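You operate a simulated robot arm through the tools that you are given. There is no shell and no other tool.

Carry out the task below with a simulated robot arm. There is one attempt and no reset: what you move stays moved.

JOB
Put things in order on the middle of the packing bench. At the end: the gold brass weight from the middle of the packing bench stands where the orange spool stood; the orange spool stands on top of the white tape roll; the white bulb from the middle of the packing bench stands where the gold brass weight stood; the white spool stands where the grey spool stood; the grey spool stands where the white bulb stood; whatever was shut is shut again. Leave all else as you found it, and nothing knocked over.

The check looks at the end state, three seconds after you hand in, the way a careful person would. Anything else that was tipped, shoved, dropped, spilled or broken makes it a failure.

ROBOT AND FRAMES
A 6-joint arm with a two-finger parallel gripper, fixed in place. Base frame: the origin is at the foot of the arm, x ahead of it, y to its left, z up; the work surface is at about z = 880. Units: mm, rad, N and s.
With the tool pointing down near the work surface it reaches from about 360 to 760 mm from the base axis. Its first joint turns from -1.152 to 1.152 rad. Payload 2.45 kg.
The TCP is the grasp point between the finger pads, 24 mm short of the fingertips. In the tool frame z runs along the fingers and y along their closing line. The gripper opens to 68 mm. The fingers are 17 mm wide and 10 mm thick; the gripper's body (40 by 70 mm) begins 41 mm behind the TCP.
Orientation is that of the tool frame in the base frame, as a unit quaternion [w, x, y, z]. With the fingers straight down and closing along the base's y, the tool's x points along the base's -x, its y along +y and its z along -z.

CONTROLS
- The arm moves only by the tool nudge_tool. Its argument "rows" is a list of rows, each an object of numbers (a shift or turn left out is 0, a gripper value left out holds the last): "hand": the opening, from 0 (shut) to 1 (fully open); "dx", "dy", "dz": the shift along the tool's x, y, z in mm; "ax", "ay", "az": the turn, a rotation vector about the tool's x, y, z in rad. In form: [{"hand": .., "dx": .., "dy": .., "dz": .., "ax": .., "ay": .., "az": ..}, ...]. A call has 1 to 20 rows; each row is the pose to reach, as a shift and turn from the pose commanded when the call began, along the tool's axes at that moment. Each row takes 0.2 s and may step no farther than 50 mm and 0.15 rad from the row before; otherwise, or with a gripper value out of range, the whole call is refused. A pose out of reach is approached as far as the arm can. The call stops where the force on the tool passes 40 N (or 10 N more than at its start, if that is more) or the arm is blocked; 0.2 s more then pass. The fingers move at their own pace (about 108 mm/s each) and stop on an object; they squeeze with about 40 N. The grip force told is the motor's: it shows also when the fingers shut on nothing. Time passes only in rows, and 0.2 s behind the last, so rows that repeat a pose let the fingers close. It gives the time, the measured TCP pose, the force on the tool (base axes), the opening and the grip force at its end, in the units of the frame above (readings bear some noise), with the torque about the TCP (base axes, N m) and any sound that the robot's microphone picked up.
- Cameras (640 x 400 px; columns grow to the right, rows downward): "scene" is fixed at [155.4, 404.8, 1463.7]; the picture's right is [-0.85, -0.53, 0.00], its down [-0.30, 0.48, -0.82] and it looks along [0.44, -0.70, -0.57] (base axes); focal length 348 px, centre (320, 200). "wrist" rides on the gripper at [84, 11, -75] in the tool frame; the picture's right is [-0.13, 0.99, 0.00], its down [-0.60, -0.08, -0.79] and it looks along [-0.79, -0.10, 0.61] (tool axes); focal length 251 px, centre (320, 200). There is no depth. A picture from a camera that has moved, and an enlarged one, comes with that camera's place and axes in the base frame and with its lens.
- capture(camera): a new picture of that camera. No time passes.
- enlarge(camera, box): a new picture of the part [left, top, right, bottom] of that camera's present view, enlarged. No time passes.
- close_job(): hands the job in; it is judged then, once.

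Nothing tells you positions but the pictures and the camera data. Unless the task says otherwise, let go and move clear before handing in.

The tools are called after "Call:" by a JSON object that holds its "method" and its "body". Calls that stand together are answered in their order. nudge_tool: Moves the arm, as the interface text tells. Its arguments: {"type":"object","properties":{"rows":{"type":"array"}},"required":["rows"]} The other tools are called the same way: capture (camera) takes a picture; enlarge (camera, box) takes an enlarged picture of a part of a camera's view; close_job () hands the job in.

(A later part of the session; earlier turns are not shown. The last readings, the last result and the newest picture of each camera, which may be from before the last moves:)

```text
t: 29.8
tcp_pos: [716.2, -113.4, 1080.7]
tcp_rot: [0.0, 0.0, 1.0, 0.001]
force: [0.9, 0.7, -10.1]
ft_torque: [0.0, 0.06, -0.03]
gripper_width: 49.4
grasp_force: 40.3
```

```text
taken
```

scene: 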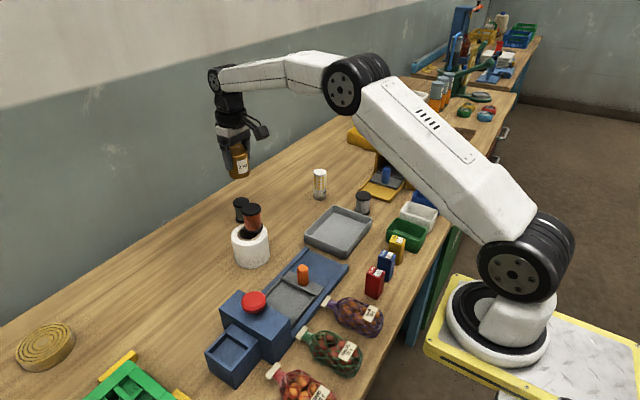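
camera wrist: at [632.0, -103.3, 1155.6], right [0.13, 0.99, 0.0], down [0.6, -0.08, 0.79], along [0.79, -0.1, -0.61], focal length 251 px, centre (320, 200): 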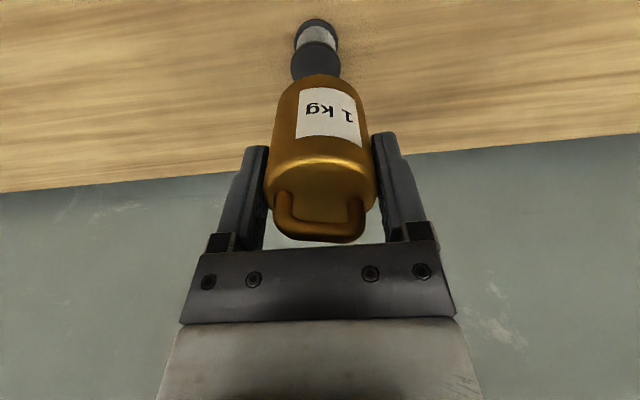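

Clear of the stacked spool. Now across to the orange spool's old place and part way down.

Call:
{"method": "nudge_tool", "body": {"rows": [{"hand": 0, "dx": 12, "dy": -12}, {"dx": 30, "dy": -30}, {"dx": 48, "dy": -50}, {"dx": 66, "dy": -69}, {"dx": 80, "dy": -83}, {"dx": 83, "dy": -86.5}, {"dx": 83, "dy": -86.5, "dz": 20}, {"dx": 83, "dy": -86.5, "dz": 45}, {"dx": 83, "dy": -86.5, "dz": 70}, {"dx": 83, "dy": -86.5, "dz": 90}, {"dx": 83, "dy": -86.5, "dz": 105}, {"dx": 83, "dy": -86.5, "dz": 115}, {"dx": 83, "dy": -86.5, "dz": 115}, {"dx": 83, "dy": -86.5, "dz": 115}]}}

Call:
{"method": "capture", "body": {"camera": "wrist"}}

Call:
{"method": "capture", "body": {"camera": "scene"}}

```text
t: 32.8
tcp_pos: [631.9, -200.3, 971.9]
tcp_rot: [0.0, 0.0, 1.0, 0.0]
force: [-0.3, 0.1, -9.3]
ft_torque: [-0.02, 0.02, -0.01]
gripper_width: 49.7
grasp_force: 40.1
```

```text
taken
camera wrist: at [547.3, -189.7, 1043.9], right [0.13, 0.99, 0.0], down [0.6, -0.08, 0.79], along [0.79, -0.1, -0.61], focal length 251 px, centre (320, 200)
```

wrist: 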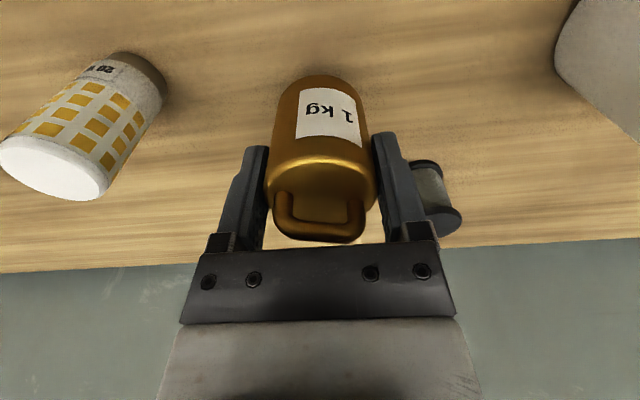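

```text
taken
```

scene: 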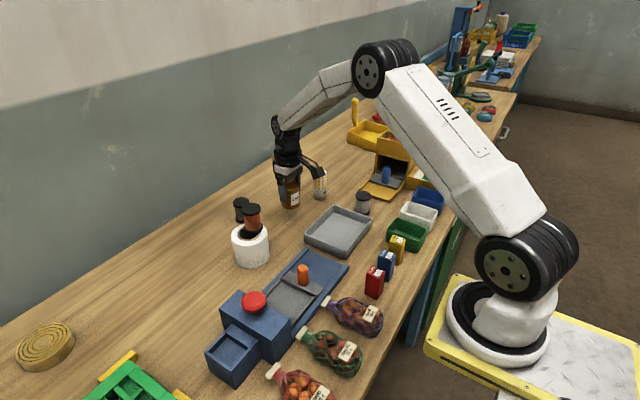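

Over the target within 2 mm. I'll lower to just above the surface, then creep to contact.

Call:
{"method": "nudge_tool", "body": {"rows": [{"hand": 0, "dx": -2, "dz": 10}, {"dx": -2, "dz": 20}, {"dx": -2, "dz": 29}, {"dx": -2, "dz": 36}, {"dx": -2, "dz": 36}, {"dx": -2, "dz": 36}]}}

Call:
{"method": "nudge_tool", "body": {"rows": [{"hand": 0, "dz": 1}, {"dz": 2}, {"dz": 2}]}}

Call:
{"method": "capture", "body": {"camera": "wrist"}}

```text
t: 34.2
tcp_pos: [636.1, -199.9, 932.6]
tcp_rot: [0.0, 0.0, 1.0, 0.0]
force: [1.0, 0.4, -9.4]
ft_torque: [0.03, -0.01, -0.04]
gripper_width: 49.6
grasp_force: 39.8
```

```text
t: 35.0
tcp_pos: [634.4, -200.4, 931.2]
tcp_rot: [0.0, -0.001, 1.0, 0.0]
force: [1.1, 0.8, -7.8]
ft_torque: [0.04, 0.02, 0.05]
gripper_width: 49.5
grasp_force: 40.1
```

```text
taken
camera wrist: at [550.6, -189.5, 1004.2], right [0.13, 0.99, 0.0], down [0.6, -0.08, 0.79], along [0.79, -0.1, -0.61], focal length 251 px, centre (320, 200)
```

wrist: 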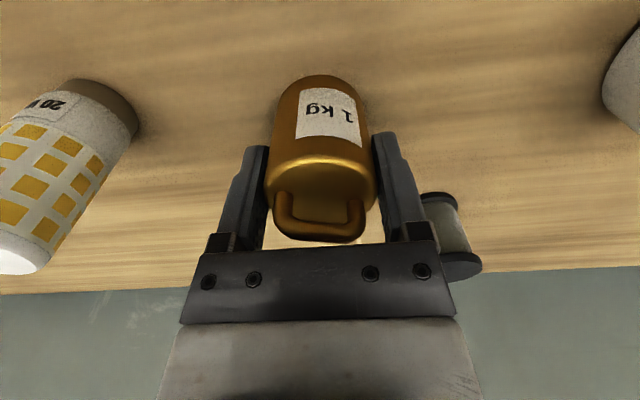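

Nearly touching (force just starting to drop). A few more 1 mm steps with a 1 mm x correction.

Call:
{"method": "nudge_tool", "body": {"rows": [{"hand": 0, "dx": 1, "dz": 0.7}, {"dx": 1, "dz": 1.2}, {"dx": 1, "dz": 1.2}]}}

```text
t: 35.8
tcp_pos: [634.0, -199.1, 931.4]
tcp_rot: [0.0, 0.001, 1.0, 0.0]
force: [-3.0, 2.4, -1.0]
ft_torque: [0.07, 0.16, -0.02]
gripper_width: 49.5
grasp_force: 40.1
```

The bench now carries the weight. I'll open the fingers and lift straight up, then check.

Call:
{"method": "nudge_tool", "body": {"rows": [{"hand": 0.8}, {"hand": 1}, {"hand": 1}, {"hand": 1}]}}

Call:
{"method": "nudge_tool", "body": {"rows": [{"hand": 1, "dz": -10}, {"dz": -25}, {"dz": -45}, {"dz": -65}, {"dz": -85}, {"dz": -100}, {"dz": -100}]}}

Call:
{"method": "capture", "body": {"camera": "wrist"}}

Call:
{"method": "enlarge", "body": {"camera": "scene", "box": [210, 140, 400, 260]}}

```text
t: 36.8
tcp_pos: [633.4, -199.8, 930.4]
tcp_rot: [0.0, 0.0, 1.0, 0.0]
force: [-0.6, 1.4, -0.1]
ft_torque: [-0.02, 0.02, 0.0]
gripper_width: 68.0
grasp_force: 0.0
```

```text
t: 38.4
tcp_pos: [635.0, -200.1, 1029.8]
tcp_rot: [0.0, 0.001, 1.0, -0.001]
force: [0.0, 0.0, -0.2]
ft_torque: [-0.01, 0.01, 0.02]
gripper_width: 68.0
grasp_force: 0.0
```

```text
taken
camera wrist: at [551.1, -189.0, 1103.8], right [0.13, 0.99, 0.0], down [0.6, -0.08, 0.79], along [0.79, -0.1, -0.61], focal length 251 px, centre (320, 200)
```

wrist: 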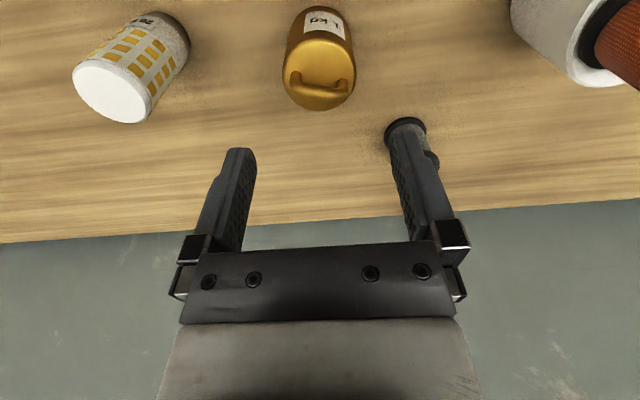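

```text
3.33 times, centred on (305, 200) of scene
camera zoom: at [155.4, 404.8, 1463.7], right [-0.85, -0.53, 0.0], down [-0.3, 0.48, -0.82], along [0.44, -0.7, -0.57], focal length 1158 px, centre (370, 200)
```

zoom: 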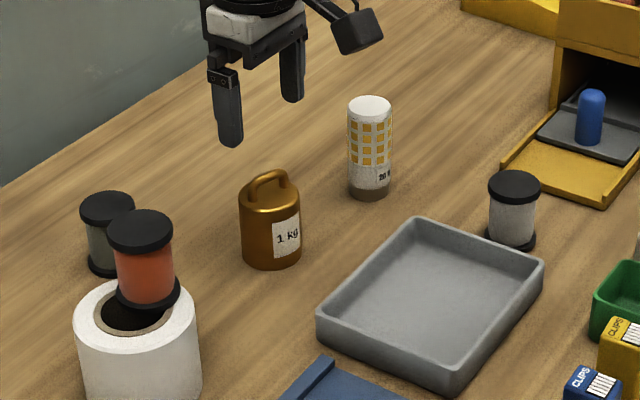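

The weight stands in the orange spool's place. Now above the bulb near (611, -321).

Call:
{"method": "nudge_tool", "body": {"rows": [{"hand": 1, "dx": 5, "dy": -25, "dz": -8}, {"dx": 10, "dy": -50, "dz": -12}, {"dx": 15, "dy": -75, "dz": -12}, {"dx": 20, "dy": -100, "dz": -12}, {"dx": 24, "dy": -121.5, "dz": -12}, {"dx": 24, "dy": -121.5, "dz": -12}, {"dx": 24, "dy": -121.5, "dz": -12}]}}

Call:
{"method": "capture", "body": {"camera": "wrist"}}

Call:
{"method": "enlarge", "body": {"camera": "wrist", "box": [230, 0, 410, 140]}}

```text
t: 40.0
tcp_pos: [607.7, -321.4, 1039.7]
tcp_rot: [0.001, 0.0, 1.0, 0.0]
force: [-0.4, -0.9, -0.6]
ft_torque: [0.0, -0.01, -0.01]
gripper_width: 68.1
grasp_force: 0.0
```

```text
taken
camera wrist: at [523.6, -311.0, 1113.2], right [0.13, 0.99, 0.0], down [0.6, -0.08, 0.79], along [0.79, -0.1, -0.61], focal length 251 px, centre (320, 200)
```

wrist: 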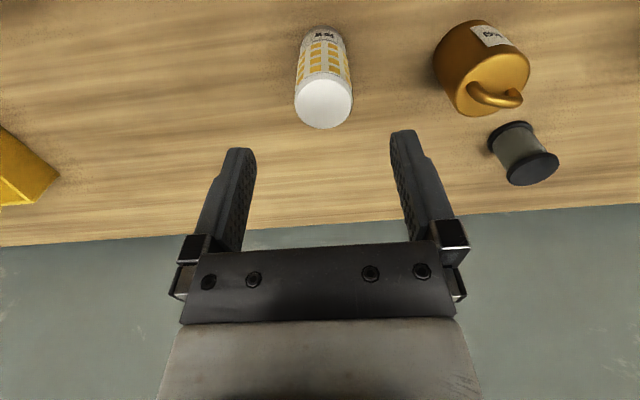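

```text
2.86 times, centred on (320, 70) of wrist
camera zoom: at [523.6, -311.0, 1113.2], right [0.13, 0.99, 0.0], down [0.6, -0.08, 0.79], along [0.79, -0.1, -0.61], focal length 718 px, centre (320, 571)
```

zoom: 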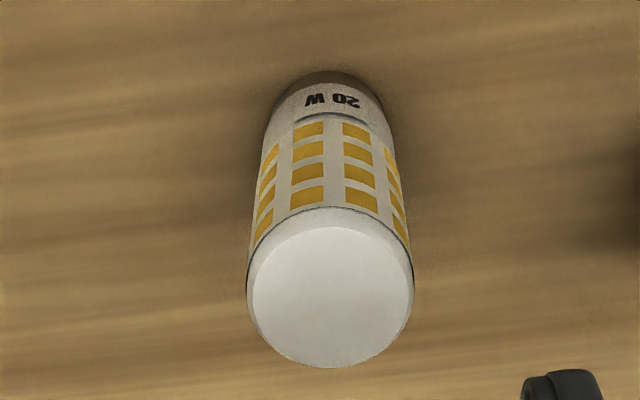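

The bulb is at (613, -320.7), about 37 mm across and 87 mm tall. I'll correct x by 5 mm and descend to TCP z of about 933 so the palm stays above its top.

Call:
{"method": "nudge_tool", "body": {"rows": [{"hand": 1, "dx": -5.4, "dy": 0.8, "dz": 5}, {"dx": -5.4, "dy": 0.8, "dz": 25}, {"dx": -5.4, "dy": 0.8, "dz": 45}, {"dx": -5.4, "dy": 0.8, "dz": 65}, {"dx": -5.4, "dy": 0.8, "dz": 80}, {"dx": -5.4, "dy": 0.8, "dz": 94}, {"dx": -5.4, "dy": 0.8, "dz": 106}, {"dx": -5.4, "dy": 0.8, "dz": 106}, {"dx": -5.4, "dy": 0.8, "dz": 106}]}}

Call:
{"method": "capture", "body": {"camera": "wrist"}}

```text
t: 42.0
tcp_pos: [615.4, -322.0, 934.4]
tcp_rot: [0.0, 0.001, 1.0, 0.0]
force: [-0.1, 0.4, 0.0]
ft_torque: [0.04, 0.03, -0.02]
gripper_width: 68.1
grasp_force: 0.1
```

```text
taken
camera wrist: at [531.2, -310.8, 1008.6], right [0.13, 0.99, 0.0], down [0.6, -0.08, 0.79], along [0.79, -0.1, -0.61], focal length 251 px, centre (320, 200)
```

wrist: 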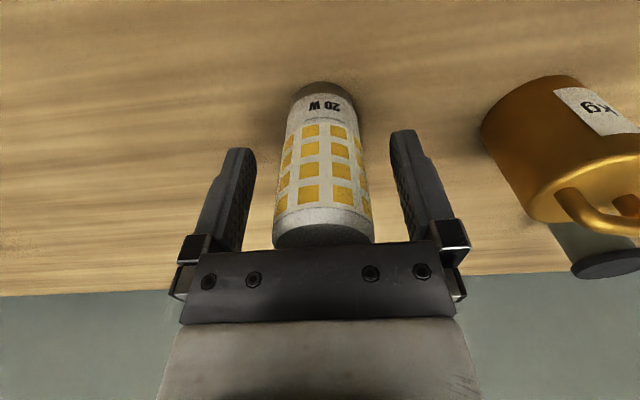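

Fingers straddle the bulb. A 2 mm x correction, then close.

Call:
{"method": "nudge_tool", "body": {"rows": [{"hand": 1, "dx": 2, "dy": 0.6}, {"hand": 0.7, "dx": 2, "dy": 0.6}, {"hand": 0.5, "dx": 2, "dy": 0.6}, {"hand": 0.3, "dx": 2, "dy": 0.6}, {"hand": 0, "dx": 2, "dy": 0.6}, {"hand": 0, "dx": 2, "dy": 0.6}]}}

Call:
{"method": "capture", "body": {"camera": "wrist"}}

```text
t: 43.4
tcp_pos: [613.5, -321.5, 935.0]
tcp_rot: [0.0, 0.0, 1.0, 0.0]
force: [0.7, 0.1, 0.4]
ft_torque: [-0.01, -0.01, 0.0]
gripper_width: 36.9
grasp_force: 40.3
```

```text
taken
camera wrist: at [528.7, -310.7, 1008.2], right [0.13, 0.99, 0.0], down [0.6, -0.08, 0.79], along [0.79, -0.1, -0.61], focal length 251 px, centre (320, 200)
```

wrist: 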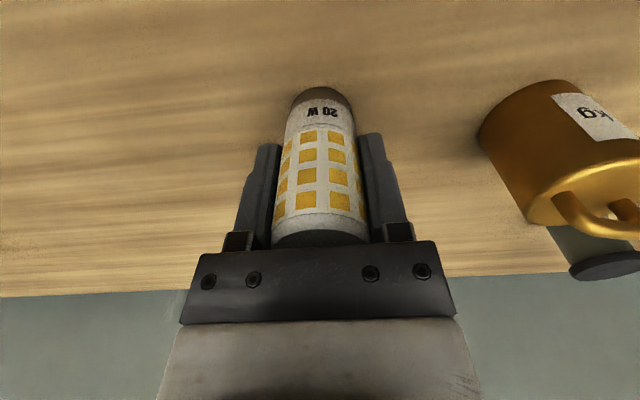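

The bulb is held at 36.9 mm. I'll lift it to about z 1085, above everything on the way.

Call:
{"method": "nudge_tool", "body": {"rows": [{"hand": 0, "dz": -8}, {"dz": -25}, {"dz": -50}, {"dz": -75}, {"dz": -100}, {"dz": -125}, {"dz": -145}, {"dz": -152}, {"dz": -152, "dx": -4, "dy": 10}, {"dz": -152, "dx": -14, "dy": 35}, {"dz": -152, "dx": -24, "dy": 60}, {"dz": -152, "dx": -34, "dy": 85}, {"dz": -152, "dx": -44, "dy": 110}, {"dz": -152, "dx": -54, "dy": 135}, {"dz": -152, "dx": -64, "dy": 160}, {"dz": -152, "dx": -74, "dy": 185}, {"dz": -152, "dx": -84, "dy": 210}, {"dz": -152, "dx": -92, "dy": 235}, {"dz": -152, "dx": -97, "dy": 245}, {"dz": -152, "dx": -97, "dy": 245}]}}

Call:
{"method": "nudge_tool", "body": {"rows": [{"hand": 0, "dx": 0, "dy": 10}, {"dx": 0, "dy": 30}, {"dx": -1, "dy": 55}, {"dx": -1, "dy": 80}, {"dx": -2, "dy": 105}, {"dx": -2, "dy": 130}, {"dx": -3, "dy": 155}, {"dx": -3, "dy": 178}, {"dx": -3.5, "dy": 192}, {"dx": -3.5, "dy": 196}, {"dx": -3.5, "dy": 196}, {"dx": -3.5, "dy": 196}]}}

Call:
{"method": "capture", "body": {"camera": "wrist"}}

Call:
{"method": "capture", "body": {"camera": "scene"}}

```text
t: 47.6
tcp_pos: [709.2, -72.8, 1085.3]
tcp_rot: [0.0, 0.0, 1.0, 0.0]
force: [0.5, -0.3, -0.7]
ft_torque: [-0.02, 0.0, 0.0]
gripper_width: 36.7
grasp_force: 39.9
```

```text
t: 50.2
tcp_pos: [712.6, 120.6, 1086.2]
tcp_rot: [-0.002, 0.0, 1.0, 0.0]
force: [-0.8, 0.0, -0.5]
ft_torque: [0.0, 0.0, -0.01]
gripper_width: 37.0
grasp_force: 39.8
```

```text
taken
camera wrist: at [628.3, 130.8, 1160.3], right [0.13, 0.99, 0.0], down [0.6, -0.08, 0.79], along [0.79, -0.1, -0.61], focal length 251 px, centre (320, 200)
```

wrist: 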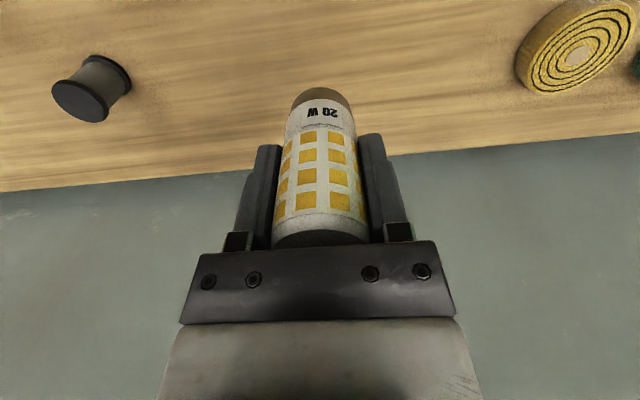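

```text
taken
```

scene: 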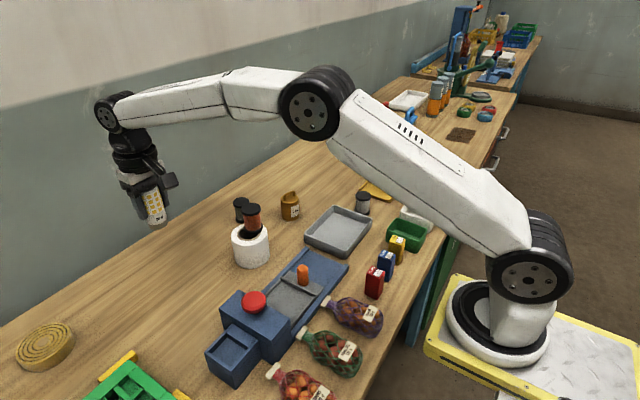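

Above the weight's old place within 1 mm. Lowering to about 5 mm above the bench.

Call:
{"method": "nudge_tool", "body": {"rows": [{"hand": 0, "dx": -1, "dz": 15}, {"dx": -1, "dz": 40}, {"dx": -1, "dz": 65}, {"dx": -1, "dz": 90}, {"dx": -1, "dz": 110}, {"dx": -1, "dz": 128}, {"dx": -1, "dz": 140}, {"dx": -1, "dz": 146}, {"dx": -1, "dz": 146}, {"dx": -1, "dz": 146}]}}

Call:
{"method": "capture", "body": {"camera": "wrist"}}

Call:
{"method": "enlarge", "body": {"camera": "scene", "box": [120, 190, 240, 300]}}

```text
t: 52.4
tcp_pos: [713.0, 120.7, 939.3]
tcp_rot: [0.0, 0.0, 1.0, 0.0]
force: [-0.3, 0.1, -0.7]
ft_torque: [-0.02, -0.03, 0.01]
gripper_width: 37.1
grasp_force: 40.3
```

```text
taken
camera wrist: at [629.7, 131.9, 1013.0], right [0.13, 0.99, 0.0], down [0.6, -0.08, 0.79], along [0.79, -0.1, -0.61], focal length 251 px, centre (320, 200)
```

wrist: 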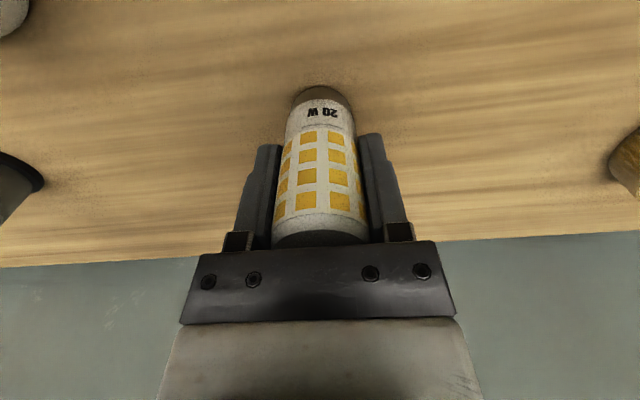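

```text
3.64 times, centred on (180, 245) of scene
camera zoom: at [155.5, 404.8, 1463.7], right [-0.85, -0.53, 0.0], down [-0.3, 0.48, -0.82], along [0.44, -0.7, -0.57], focal length 1264 px, centre (829, 36)
```

zoom: 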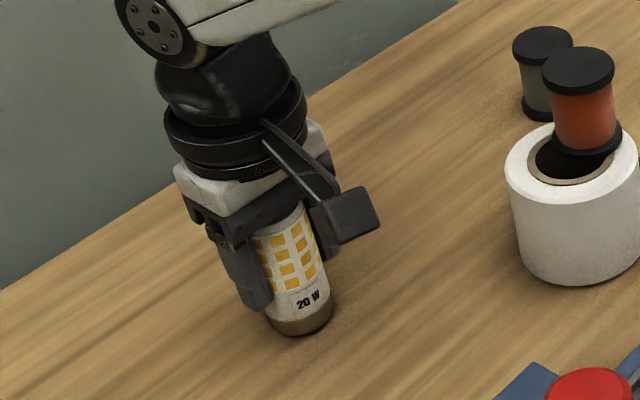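

About 5 mm to go. Creeping down gently with a 1 mm y correction.

Call:
{"method": "nudge_tool", "body": {"rows": [{"hand": 0, "dy": -1.2, "dz": 1.5}, {"dy": -1.2, "dz": 3}, {"dy": -1.2, "dz": 4}, {"dy": -1.2, "dz": 4}]}}

Call:
{"method": "nudge_tool", "body": {"rows": [{"hand": 0, "dz": 0.5}, {"dz": 1}, {"dz": 1}]}}

Call:
{"method": "capture", "body": {"camera": "wrist"}}

```text
t: 53.4
tcp_pos: [714.4, 118.0, 936.9]
tcp_rot: [0.0, -0.001, 1.0, 0.0]
force: [0.3, 0.5, -1.1]
ft_torque: [0.01, 0.03, 0.02]
gripper_width: 36.9
grasp_force: 40.0
```

```text
t: 54.2
tcp_pos: [715.1, 119.9, 936.9]
tcp_rot: [0.0, 0.0, 1.0, 0.0]
force: [-0.5, 0.4, -0.4]
ft_torque: [0.02, 0.02, -0.02]
gripper_width: 37.0
grasp_force: 40.0
```

```text
taken
camera wrist: at [630.6, 130.0, 1010.1], right [0.13, 0.99, 0.0], down [0.6, -0.08, 0.79], along [0.79, -0.1, -0.61], focal length 251 px, centre (320, 200)
```

wrist: 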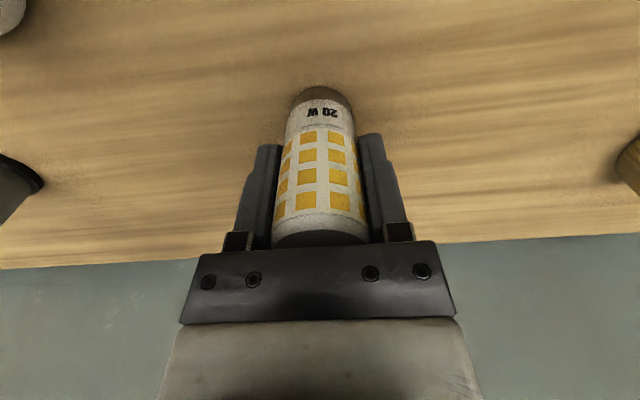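

Still about 2 mm above the bench. A bit further.

Call:
{"method": "nudge_tool", "body": {"rows": [{"hand": 0, "dx": 0.5, "dz": 0.8}, {"dx": 0.5, "dz": 1.5}, {"dx": 0.5, "dz": 1.5}]}}

Call:
{"method": "nudge_tool", "body": {"rows": [{"hand": 0, "dz": 0.5}, {"dz": 0.8}, {"dz": 0.8}]}}

Call:
{"method": "enlarge", "body": {"camera": "wrist", "box": [270, 70, 370, 130]}}

```text
t: 55.0
tcp_pos: [715.2, 120.2, 935.2]
tcp_rot: [0.0, -0.001, 1.0, 0.0]
force: [-1.0, 0.9, 2.1]
ft_torque: [0.01, 0.07, -0.04]
gripper_width: 37.1
grasp_force: 39.3
```

```text
t: 55.8
tcp_pos: [714.8, 120.7, 934.9]
tcp_rot: [0.002, 0.0, 1.0, 0.0]
force: [3.5, 1.9, 9.6]
ft_torque: [0.09, -0.08, -0.02]
gripper_width: 36.9
grasp_force: 39.8
```

```text
6.40 times, centred on (320, 100) of wrist
camera zoom: at [630.1, 130.3, 1007.8], right [0.13, 0.99, 0.0], down [0.6, -0.08, 0.8], along [0.79, -0.1, -0.61], focal length 1609 px, centre (320, 840)
```

zoom: 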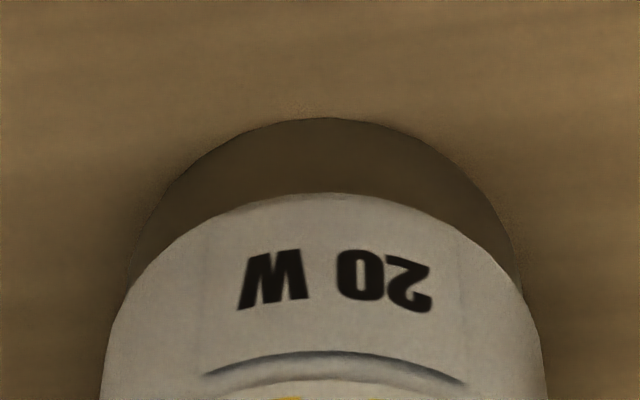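

Contact, with about 10 N on the bench. I'll back off a hair, release and lift clear.

Call:
{"method": "nudge_tool", "body": {"rows": [{"hand": 0, "dz": -0.8}, {"hand": 0, "dz": -0.8}]}}

Call:
{"method": "nudge_tool", "body": {"rows": [{"hand": 0.65}, {"hand": 0.8}, {"hand": 1}, {"hand": 1}]}}

Call:
{"method": "nudge_tool", "body": {"rows": [{"hand": 1, "dz": -10}, {"dz": -25}, {"dz": -45}, {"dz": -65}, {"dz": -85}, {"dz": -105}, {"dz": -105}]}}

Call:
{"method": "capture", "body": {"camera": "wrist"}}

Call:
{"method": "capture", "body": {"camera": "scene"}}

```text
t: 56.4
tcp_pos: [715.5, 119.7, 934.7]
tcp_rot: [0.001, -0.001, 1.0, 0.0]
force: [0.7, 3.8, 12.7]
ft_torque: [0.18, -0.04, 0.03]
gripper_width: 37.2
grasp_force: 40.2
```

```text
t: 57.4
tcp_pos: [713.6, 119.2, 933.8]
tcp_rot: [0.0, 0.0, 1.0, 0.0]
force: [0.3, 0.5, 0.5]
ft_torque: [0.0, -0.02, 0.0]
gripper_width: 68.1
grasp_force: 0.0
```

```text
t: 59.0
tcp_pos: [713.2, 120.0, 1041.0]
tcp_rot: [0.0, 0.0, 1.0, 0.001]
force: [1.0, 0.2, 0.6]
ft_torque: [-0.02, -0.02, 0.0]
gripper_width: 68.1
grasp_force: 0.0
```

```text
taken
camera wrist: at [628.9, 129.7, 1114.1], right [0.13, 0.99, 0.0], down [0.6, -0.08, 0.79], along [0.79, -0.1, -0.61], focal length 251 px, centre (320, 200)
```

wrist: 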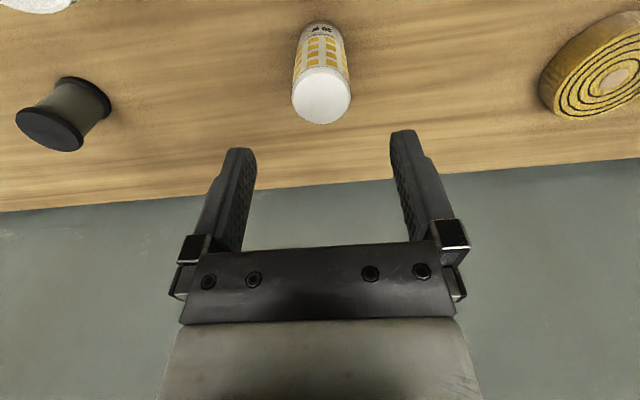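

```text
taken
```

scene: 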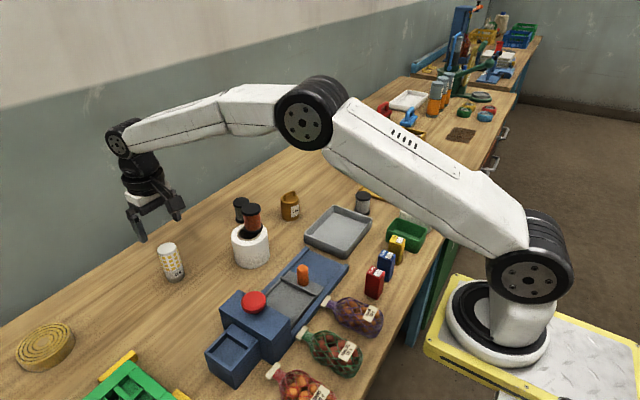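

The bulb stands where the weight stood. Now to the grey spool near (734, -125).

Call:
{"method": "nudge_tool", "body": {"rows": [{"hand": 1, "dx": -2, "dy": -25}, {"dx": -4, "dy": -50}, {"dx": -6, "dy": -75}, {"dx": -8, "dy": -100}, {"dx": -10, "dy": -125}, {"dx": -12, "dy": -150}, {"dx": -14, "dy": -175}, {"dx": -16, "dy": -200}, {"dx": -18, "dy": -225}, {"dx": -19, "dy": -244}, {"dx": -19, "dy": -244, "dz": 20}, {"dx": -19, "dy": -244, "dz": 30}, {"dx": -19, "dy": -244, "dz": 30}]}}

Call:
{"method": "capture", "body": {"camera": "wrist"}}

Call:
{"method": "enlarge", "body": {"camera": "wrist", "box": [230, 0, 410, 140]}}

```text
t: 61.8
tcp_pos: [732.9, -123.4, 1009.4]
tcp_rot: [0.0, 0.0, 1.0, 0.0]
force: [0.1, -0.7, 0.0]
ft_torque: [0.01, -0.01, -0.04]
gripper_width: 68.0
grasp_force: 0.1
```

```text
taken
camera wrist: at [647.4, -112.5, 1083.8], right [0.13, 0.99, 0.0], down [0.6, -0.08, 0.79], along [0.79, -0.1, -0.61], focal length 251 px, centre (320, 200)
```

wrist: 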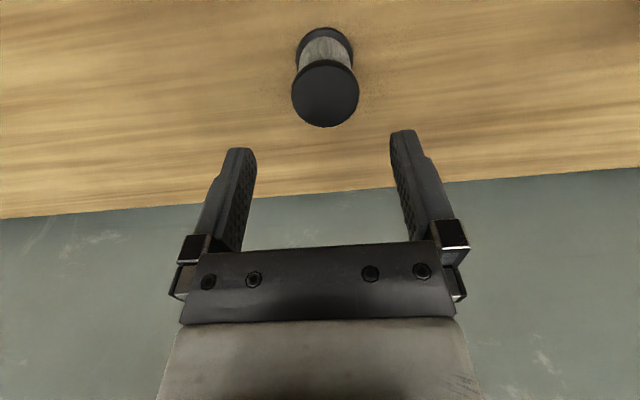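

```text
2.86 times, centred on (320, 70) of wrist
camera zoom: at [647.4, -112.5, 1083.8], right [0.13, 0.99, 0.0], down [0.6, -0.08, 0.79], along [0.79, -0.1, -0.61], focal length 718 px, centre (320, 571)
```

zoom: 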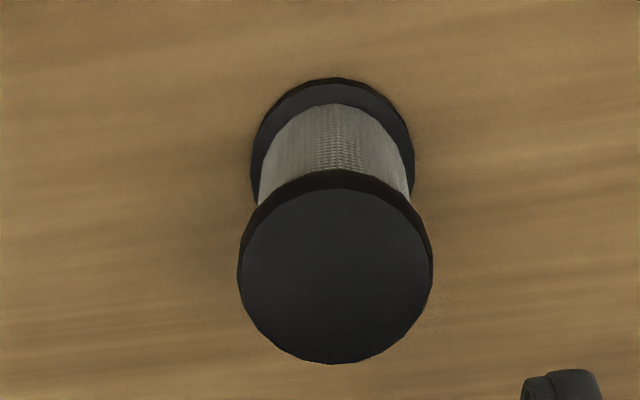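

The grey spool is at (732.5, -120.4). I'll correct by 1–3 mm and descend to the same grip height as before.

Call:
{"method": "nudge_tool", "body": {"rows": [{"hand": 1, "dx": -1, "dy": 2.6, "dz": 15}, {"dx": -1, "dy": 2.6, "dz": 35}, {"dx": -1, "dy": 2.6, "dz": 55}, {"dx": -1, "dy": 2.6, "dz": 72}, {"dx": -1, "dy": 2.6, "dz": 87}, {"dx": -1, "dy": 2.6, "dz": 100}, {"dx": -1, "dy": 2.6, "dz": 100}, {"dx": -1, "dy": 2.6, "dz": 100}]}}

Call:
{"method": "capture", "body": {"camera": "wrist"}}

Call:
{"method": "enlarge", "body": {"camera": "scene", "box": [190, 150, 400, 280]}}

```text
t: 63.6
tcp_pos: [733.1, -120.5, 910.0]
tcp_rot: [0.001, 0.0, 1.0, 0.0]
force: [-0.1, -0.3, 0.1]
ft_torque: [0.01, 0.01, -0.01]
gripper_width: 68.1
grasp_force: 0.0
```

```text
taken
camera wrist: at [649.1, -110.2, 983.3], right [0.13, 0.99, 0.0], down [0.6, -0.08, 0.79], along [0.79, -0.1, -0.61], focal length 251 px, centre (320, 200)
```

wrist: 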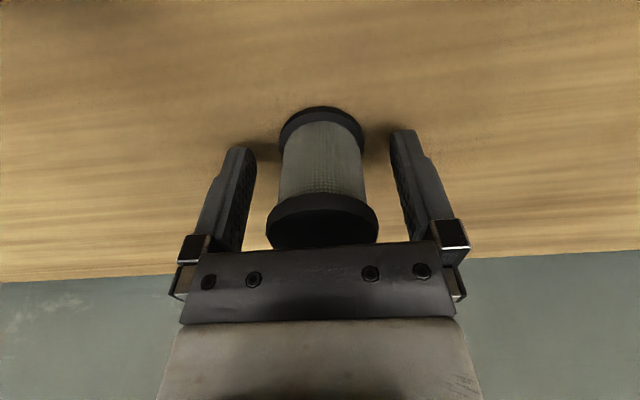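

```text
3.05 times, centred on (295, 215) of scene
camera zoom: at [155.4, 404.8, 1463.7], right [-0.85, -0.53, 0.0], down [-0.3, 0.48, -0.82], along [0.44, -0.7, -0.57], focal length 1059 px, centre (396, 154)
```

zoom: 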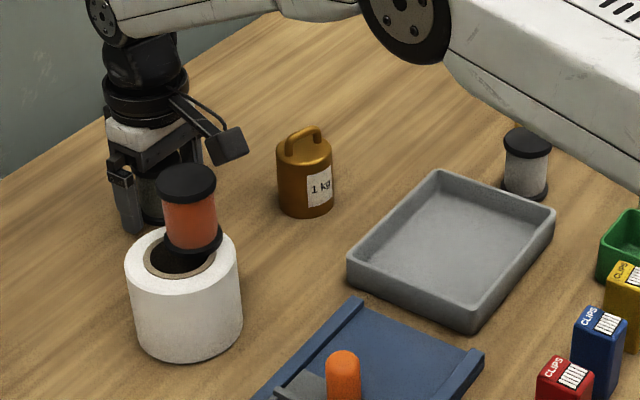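

Centred. Closing on the grey spool.

Call:
{"method": "nudge_tool", "body": {"rows": [{"hand": 0.65}, {"hand": 0.4}, {"hand": 0}, {"hand": 0}, {"hand": 0}]}}

Call:
{"method": "enlarge", "body": {"camera": "wrist", "box": [240, 80, 400, 260]}}

```text
t: 64.8
tcp_pos: [732.1, -120.6, 909.8]
tcp_rot: [0.0, 0.0, 1.0, 0.0]
force: [0.2, 0.0, -0.7]
ft_torque: [0.0, -0.05, -0.01]
gripper_width: 42.9
grasp_force: 39.4
```

```text
2.22 times, centred on (320, 170) of wrist
camera zoom: at [649.1, -110.1, 983.5], right [0.13, 0.99, 0.0], down [0.6, -0.08, 0.79], along [0.79, -0.1, -0.61], focal length 559 px, centre (320, 267)
```

zoom: 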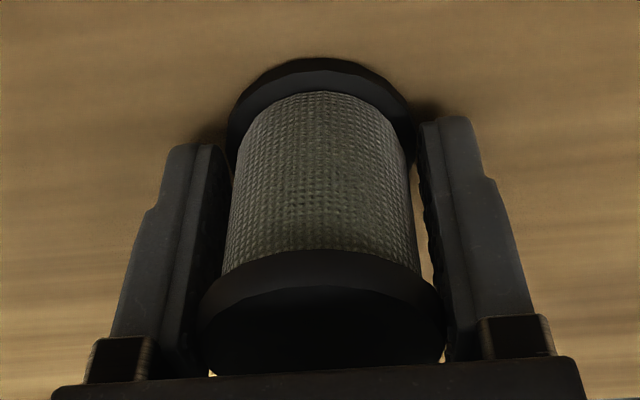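

Gripped at 42.9 mm. I'll lift and carry it to the bulb's old place at (613, -321), passing above the weight.

Call:
{"method": "nudge_tool", "body": {"rows": [{"hand": 0, "dz": -8}, {"dz": -25}, {"dz": -50}, {"dz": -75}, {"dz": -100}, {"dz": -120}, {"dz": -125}, {"dz": -125, "dx": 6, "dy": -10}, {"dz": -125, "dx": 20, "dy": -32}, {"dz": -125, "dx": 34, "dy": -56}, {"dz": -125, "dx": 48, "dy": -80}, {"dz": -125, "dx": 62, "dy": -104}, {"dz": -125, "dx": 76, "dy": -128}, {"dz": -125, "dx": 90, "dy": -152}, {"dz": -125, "dx": 104, "dy": -174}, {"dz": -125, "dx": 115, "dy": -192}, {"dz": -125, "dx": 119.5, "dy": -200.4}, {"dz": -125, "dx": 119.5, "dy": -200.4}, {"dz": -125, "dx": 119.5, "dy": -200.4}]}}

Call:
{"method": "capture", "body": {"camera": "wrist"}}

Call:
{"method": "capture", "body": {"camera": "scene"}}

```text
t: 68.8
tcp_pos: [613.2, -322.4, 1033.5]
tcp_rot: [0.0, 0.0, 1.0, 0.0]
force: [0.8, 0.3, -1.1]
ft_torque: [0.03, -0.02, 0.01]
gripper_width: 43.0
grasp_force: 40.3
```

```text
taken
camera wrist: at [529.6, -312.2, 1106.8], right [0.13, 0.99, 0.0], down [0.6, -0.08, 0.79], along [0.79, -0.1, -0.61], focal length 251 px, centre (320, 200)
```

wrist: 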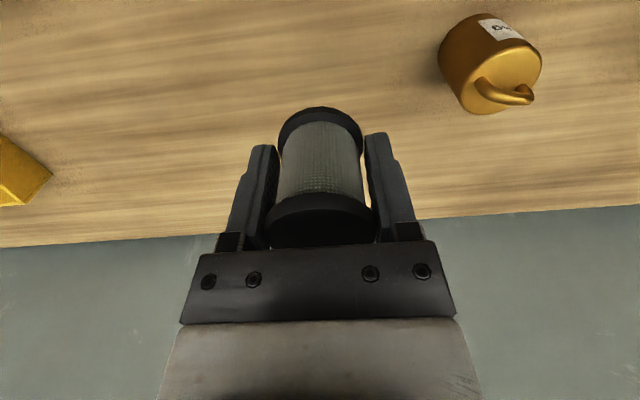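

```text
taken
```

scene: 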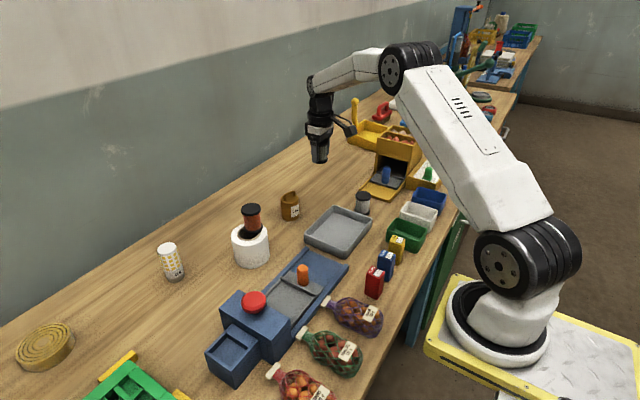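

Above the bulb's old place. Correcting y by 1.7 mm and lowering to about 4 mm above the bench.

Call:
{"method": "nudge_tool", "body": {"rows": [{"hand": 0, "dy": 1.7, "dz": 15}, {"dy": 1.7, "dz": 38}, {"dy": 1.7, "dz": 61}, {"dy": 1.7, "dz": 82}, {"dy": 1.7, "dz": 100}, {"dy": 1.7, "dz": 112}, {"dy": 1.7, "dz": 119}, {"dy": 1.7, "dz": 119}, {"dy": 1.7, "dz": 119}]}}

Call:
{"method": "capture", "body": {"camera": "wrist"}}

```text
t: 70.8
tcp_pos: [613.8, -319.9, 914.4]
tcp_rot: [0.0, 0.0, 1.0, 0.0]
force: [1.0, -0.3, 0.3]
ft_torque: [0.0, 0.01, 0.02]
gripper_width: 43.1
grasp_force: 40.2
```

```text
taken
camera wrist: at [528.9, -310.0, 987.3], right [0.13, 0.99, 0.0], down [0.6, -0.08, 0.79], along [0.79, -0.1, -0.61], focal length 251 px, centre (320, 200)
```

wrist: 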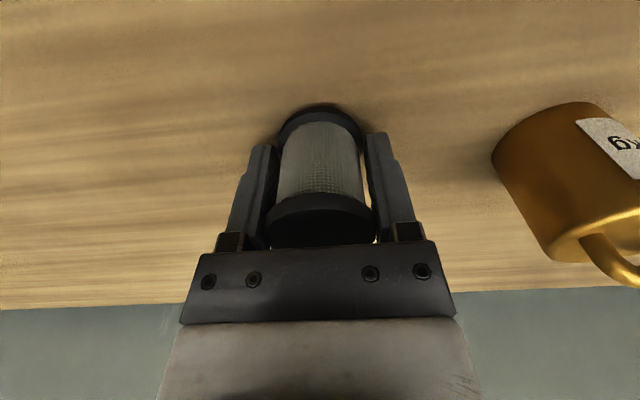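

About 4 mm up, within a mm of target. Creeping down.

Call:
{"method": "nudge_tool", "body": {"rows": [{"hand": 0, "dx": -0.5, "dz": 1.5}, {"dx": -0.5, "dz": 3}, {"dx": -0.5, "dz": 3}]}}

Call:
{"method": "nudge_tool", "body": {"rows": [{"hand": 0, "dz": 0.6}, {"dz": 1.2}, {"dz": 1.2}]}}

Call:
{"method": "capture", "body": {"camera": "wrist"}}

```text
t: 71.6
tcp_pos: [614.6, -320.8, 910.6]
tcp_rot: [0.0, 0.0, 1.0, 0.001]
force: [0.3, -0.8, -0.6]
ft_torque: [0.01, -0.01, -0.02]
gripper_width: 43.1
grasp_force: 40.0
```

```text
t: 72.4
tcp_pos: [615.4, -319.9, 909.9]
tcp_rot: [0.0, 0.0, 1.0, -0.001]
force: [-0.2, 0.0, 0.1]
ft_torque: [0.0, -0.02, -0.01]
gripper_width: 42.9
grasp_force: 39.8
```

```text
taken
camera wrist: at [530.7, -309.9, 984.5], right [0.13, 0.99, 0.0], down [0.6, -0.08, 0.79], along [0.79, -0.1, -0.61], focal length 251 px, centre (320, 200)
```

wrist: 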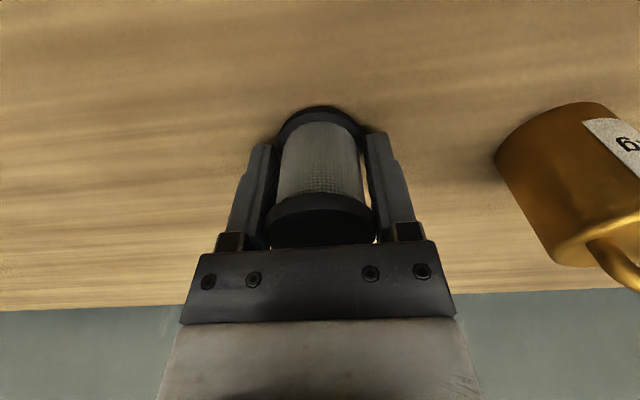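

One more millimetre or so down, with a 1 mm x correction.

Call:
{"method": "nudge_tool", "body": {"rows": [{"hand": 0, "dx": 1, "dz": 0.6}, {"dx": 1, "dz": 1.2}, {"dx": 1, "dz": 1.2}]}}

```text
t: 73.2
tcp_pos: [612.9, -320.0, 911.2]
tcp_rot: [0.0, 0.0, 1.0, 0.001]
force: [0.0, -0.3, -1.0]
ft_torque: [-0.03, 0.0, 0.01]
gripper_width: 42.9
grasp_force: 40.1
```

Call:
{"method": "nudge_tool", "body": {"rows": [{"hand": 0, "dz": 0.5}, {"dz": 1}, {"dz": 1}]}}

Call:
{"method": "capture", "body": {"camera": "wrist"}}

```text
t: 74.0
tcp_pos: [613.6, -319.9, 910.4]
tcp_rot: [0.0, 0.0, 1.0, -0.001]
force: [-0.5, 0.7, 3.8]
ft_torque: [0.04, 0.01, 0.01]
gripper_width: 42.8
grasp_force: 40.1
```

```text
taken
camera wrist: at [529.4, -310.0, 983.4], right [0.13, 0.99, 0.0], down [0.6, -0.08, 0.79], along [0.79, -0.1, -0.61], focal length 251 px, centre (320, 200)
```

wrist: 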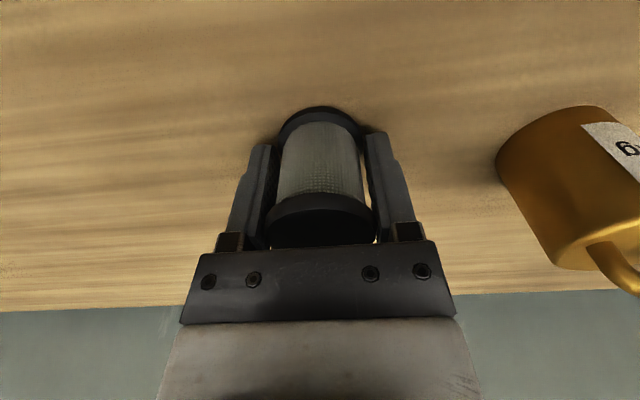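

The grey spool touches the bench lightly (4 N) at its target. I'll release, lift, then move above the white spool near (474, -330).

Call:
{"method": "nudge_tool", "body": {"rows": [{"hand": 0.75}, {"hand": 0.9}, {"hand": 1}, {"hand": 1}]}}

Call:
{"method": "nudge_tool", "body": {"rows": [{"hand": 1, "dz": -10}, {"dz": -25}, {"dz": -45}, {"dz": -65}, {"dz": -85}, {"dz": -105}, {"dz": -105}]}}

Call:
{"method": "capture", "body": {"camera": "wrist"}}

Call:
{"method": "capture", "body": {"camera": "scene"}}

```text
t: 75.0
tcp_pos: [613.6, -320.4, 910.1]
tcp_rot: [0.0, 0.0, 1.0, 0.0]
force: [0.8, -0.1, 0.6]
ft_torque: [0.0, 0.02, -0.01]
gripper_width: 67.9
grasp_force: 0.1
```

```text
t: 76.6
tcp_pos: [613.5, -319.2, 1015.6]
tcp_rot: [0.0, 0.001, 1.0, 0.0]
force: [0.3, -0.3, -0.5]
ft_torque: [0.0, -0.02, 0.03]
gripper_width: 67.7
grasp_force: 0.1
```

```text
taken
camera wrist: at [529.5, -307.7, 1089.2], right [0.13, 0.99, 0.0], down [0.6, -0.08, 0.79], along [0.79, -0.1, -0.61], focal length 251 px, centre (320, 200)
```

wrist: 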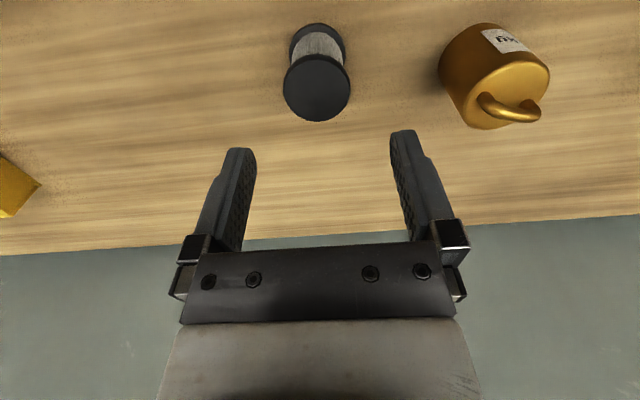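

```text
taken
```

scene: 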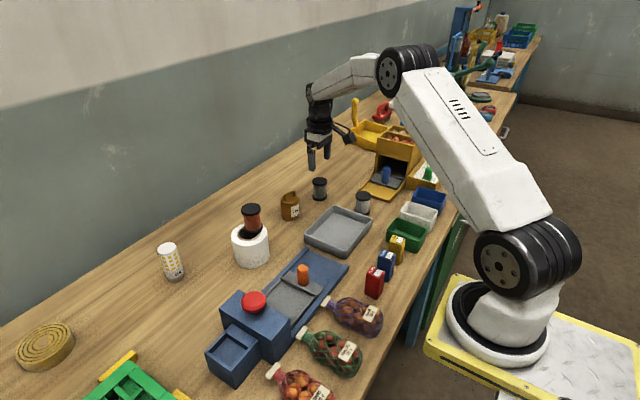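

The grey spool stands in the bulb's place. Moving above the white spool.

Call:
{"method": "nudge_tool", "body": {"rows": [{"hand": 1, "dx": 25, "dy": -2}, {"dx": 50, "dy": -4}, {"dx": 75, "dy": -6}, {"dx": 100, "dy": -8}, {"dx": 125, "dy": -9}, {"dx": 139.5, "dy": -10}, {"dx": 139.5, "dy": -10}, {"dx": 139.5, "dy": -10}]}}

Call:
{"method": "capture", "body": {"camera": "wrist"}}

Call:
{"method": "enlarge", "body": {"camera": "wrist", "box": [230, 0, 410, 140]}}

Call:
{"method": "capture", "body": {"camera": "scene"}}

```text
t: 78.4
tcp_pos: [473.2, -329.6, 1015.4]
tcp_rot: [-0.001, 0.0, 1.0, 0.0]
force: [-1.5, -0.1, 0.7]
ft_torque: [0.01, -0.01, -0.01]
gripper_width: 68.0
grasp_force: 0.0
```

```text
taken
camera wrist: at [389.4, -319.3, 1087.5], right [0.13, 0.99, 0.0], down [0.6, -0.08, 0.79], along [0.79, -0.1, -0.61], focal length 251 px, centre (320, 200)
```

wrist: 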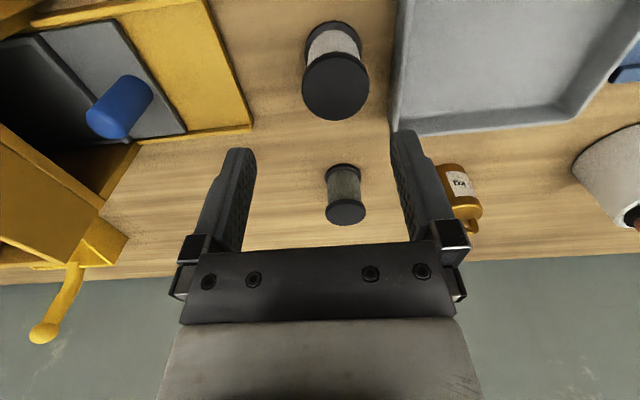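

```text
2.86 times, centred on (320, 70) of wrist
camera zoom: at [389.4, -319.3, 1087.5], right [0.13, 0.99, 0.0], down [0.6, -0.08, 0.79], along [0.79, -0.1, -0.61], focal length 718 px, centre (320, 571)
```

zoom: 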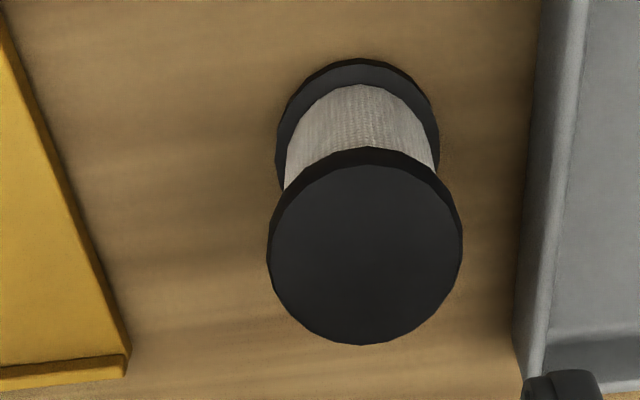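

```text
taken
```

scene: 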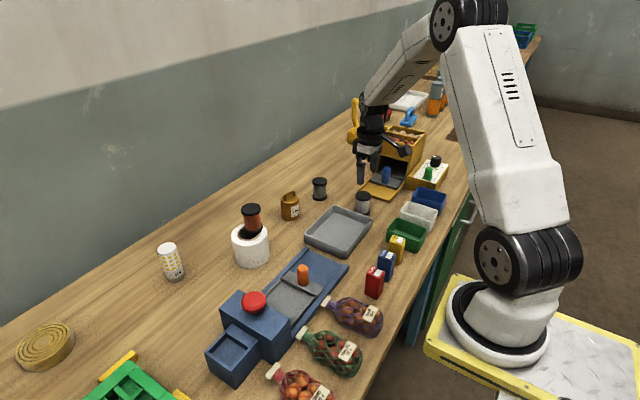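

The white spool is at (472.5, -320), with the grey tray's edge only about 24 mm from it at y of about -275. Fully open fingers would brush the tray, so I'll open to just 54 mm, align, and descend part way to check.

Call:
{"method": "nudge_tool", "body": {"rows": [{"hand": 0.79, "dx": 0.9, "dy": 5}, {"dx": 0.9, "dy": 9.6}, {"dx": 0.9, "dy": 9.6, "dz": 15}, {"dx": 0.9, "dy": 9.6, "dz": 30}, {"dx": 0.9, "dy": 9.6, "dz": 42}, {"dx": 0.9, "dy": 9.6, "dz": 42}, {"dx": 0.9, "dy": 9.6, "dz": 42}]}}

Call:
{"method": "capture", "body": {"camera": "wrist"}}

Call:
{"method": "enlarge", "body": {"camera": "scene", "box": [310, 130, 430, 250]}}

```text
t: 80.0
tcp_pos: [473.2, -320.3, 971.8]
tcp_rot: [0.0, 0.0, 1.0, 0.0]
force: [0.6, 0.0, -0.5]
ft_torque: [-0.02, 0.0, 0.02]
gripper_width: 53.6
grasp_force: 0.1
```

```text
taken
camera wrist: at [388.5, -311.5, 1045.5], right [0.13, 0.99, 0.0], down [0.6, -0.08, 0.79], along [0.79, -0.1, -0.61], focal length 251 px, centre (320, 200)
```

wrist: 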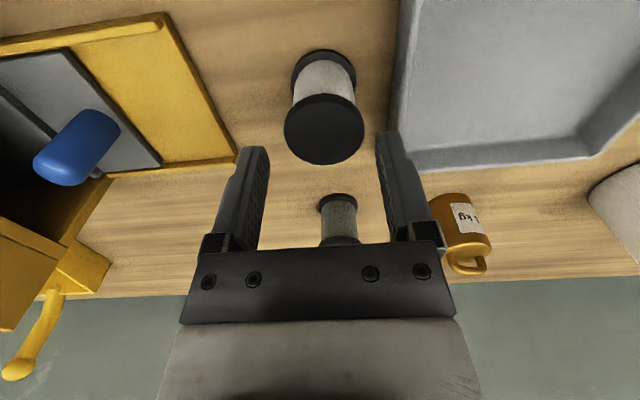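

```text
3.33 times, centred on (370, 190) of scene
camera zoom: at [155.4, 404.8, 1463.7], right [-0.85, -0.53, 0.0], down [-0.3, 0.48, -0.82], along [0.44, -0.7, -0.57], focal length 1158 px, centre (153, 233)
```

zoom: 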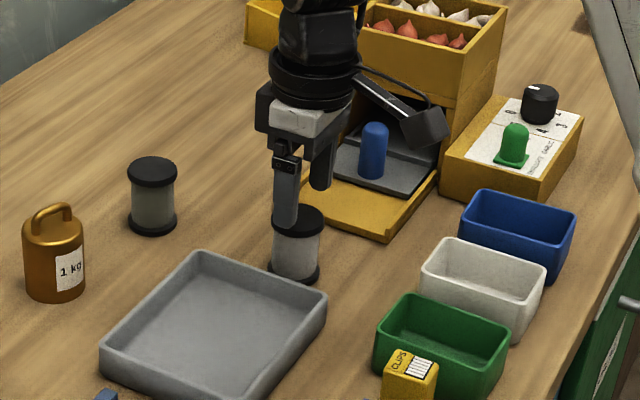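

2 mm of y left to correct. I'll descend to just above the tray's rim level and check the finger clearance.

Call:
{"method": "nudge_tool", "body": {"rows": [{"hand": 0.79, "dy": 2, "dz": 8}, {"dy": 2, "dz": 18}, {"dy": 2, "dz": 28}, {"dy": 2, "dz": 28}]}}

Call:
{"method": "capture", "body": {"camera": "wrist"}}

Call:
{"method": "enlarge", "body": {"camera": "scene", "box": [320, 160, 400, 240]}}

```text
t: 81.0
tcp_pos: [472.8, -319.6, 944.7]
tcp_rot: [0.0, 0.0, 1.0, 0.0]
force: [-0.3, 0.4, -0.7]
ft_torque: [0.01, 0.0, 0.02]
gripper_width: 53.8
grasp_force: 0.1
```

```text
taken
camera wrist: at [388.6, -308.5, 1017.8], right [0.13, 0.99, 0.0], down [0.6, -0.08, 0.79], along [0.79, -0.1, -0.61], focal length 251 px, centre (320, 200)
```

wrist: 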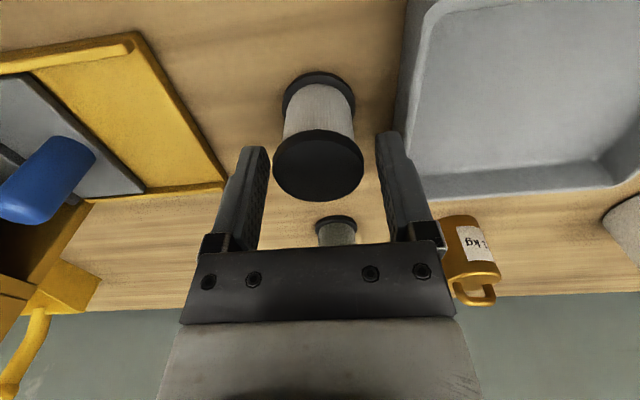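

```text
5.00 times, centred on (360, 200) of scene
camera zoom: at [155.4, 404.8, 1463.7], right [-0.85, -0.53, 0.0], down [-0.3, 0.48, -0.82], along [0.44, -0.7, -0.57], focal length 1738 px, centre (120, 200)
```

zoom: 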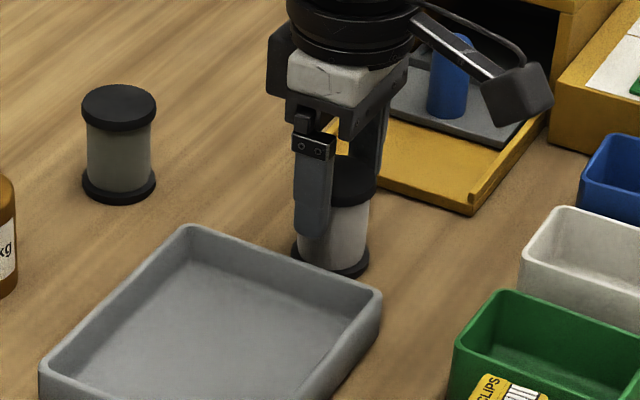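

Good clearance between the right finger and the tray. Continuing down to grip height.

Call:
{"method": "nudge_tool", "body": {"rows": [{"hand": 0.79, "dy": -0.8, "dz": 8}, {"dy": -0.8, "dz": 16}, {"dy": -0.8, "dz": 24}, {"dy": -0.8, "dz": 30}, {"dy": -0.8, "dz": 34}, {"dy": -0.8, "dz": 34}]}}

Call:
{"method": "capture", "body": {"camera": "wrist"}}

Call:
{"method": "enlarge", "body": {"camera": "scene", "box": [320, 160, 400, 240]}}

```text
t: 82.4
tcp_pos: [474.2, -318.6, 911.2]
tcp_rot: [0.0, 0.0, 1.0, 0.0]
force: [-0.8, -0.1, -0.3]
ft_torque: [0.02, -0.01, -0.01]
gripper_width: 53.8
grasp_force: 0.0
```

```text
taken
camera wrist: at [389.6, -308.6, 983.9], right [0.13, 0.99, 0.0], down [0.6, -0.08, 0.79], along [0.79, -0.1, -0.61], focal length 251 px, centre (320, 200)
```

wrist: 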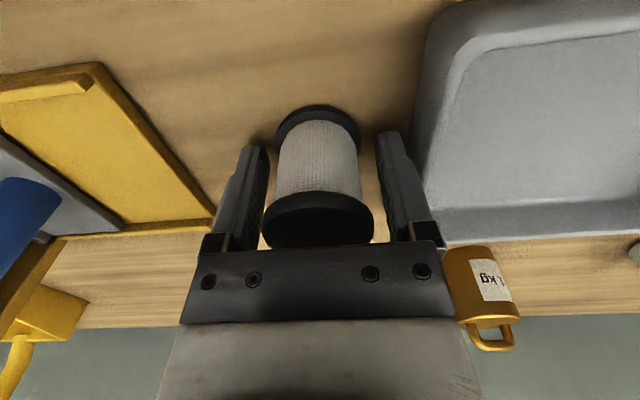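

```text
5.00 times, centred on (360, 200) of scene
camera zoom: at [155.4, 404.8, 1463.7], right [-0.85, -0.53, 0.0], down [-0.3, 0.48, -0.82], along [0.44, -0.7, -0.57], focal length 1738 px, centre (120, 200)
```

zoom: 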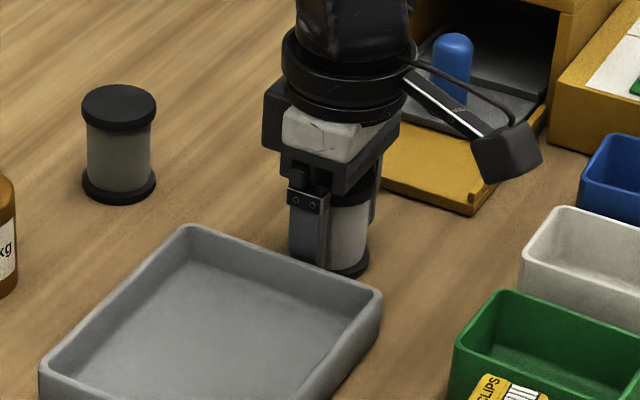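

Spool well between the fingers. A 1 mm y trim, then close.

Call:
{"method": "nudge_tool", "body": {"rows": [{"hand": 0.79, "dy": -1}, {"hand": 0.5, "dy": -1}, {"hand": 0.2, "dy": -1}, {"hand": 0, "dy": -1}, {"hand": 0, "dy": -1}, {"hand": 0, "dy": -1}]}}

Call:
{"method": "capture", "body": {"camera": "wrist"}}

```text
t: 83.8
tcp_pos: [474.8, -320.3, 909.8]
tcp_rot: [0.0, 0.0, 1.0, 0.0]
force: [0.6, -0.5, -0.2]
ft_torque: [0.04, -0.01, 0.03]
gripper_width: 42.8
grasp_force: 40.0
```

```text
taken
camera wrist: at [389.2, -310.2, 983.3], right [0.13, 0.99, 0.0], down [0.6, -0.08, 0.79], along [0.79, -0.1, -0.61], focal length 251 px, centre (320, 200)
```

wrist: 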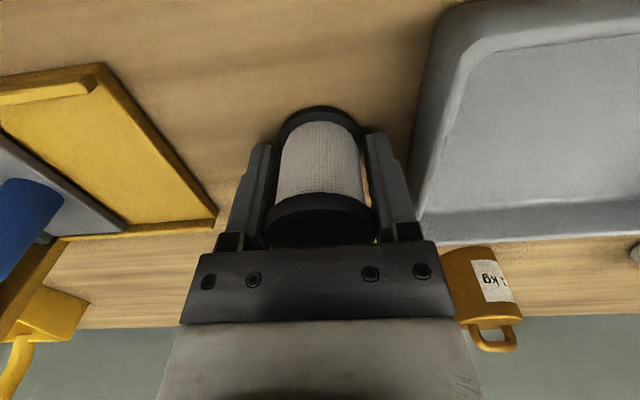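

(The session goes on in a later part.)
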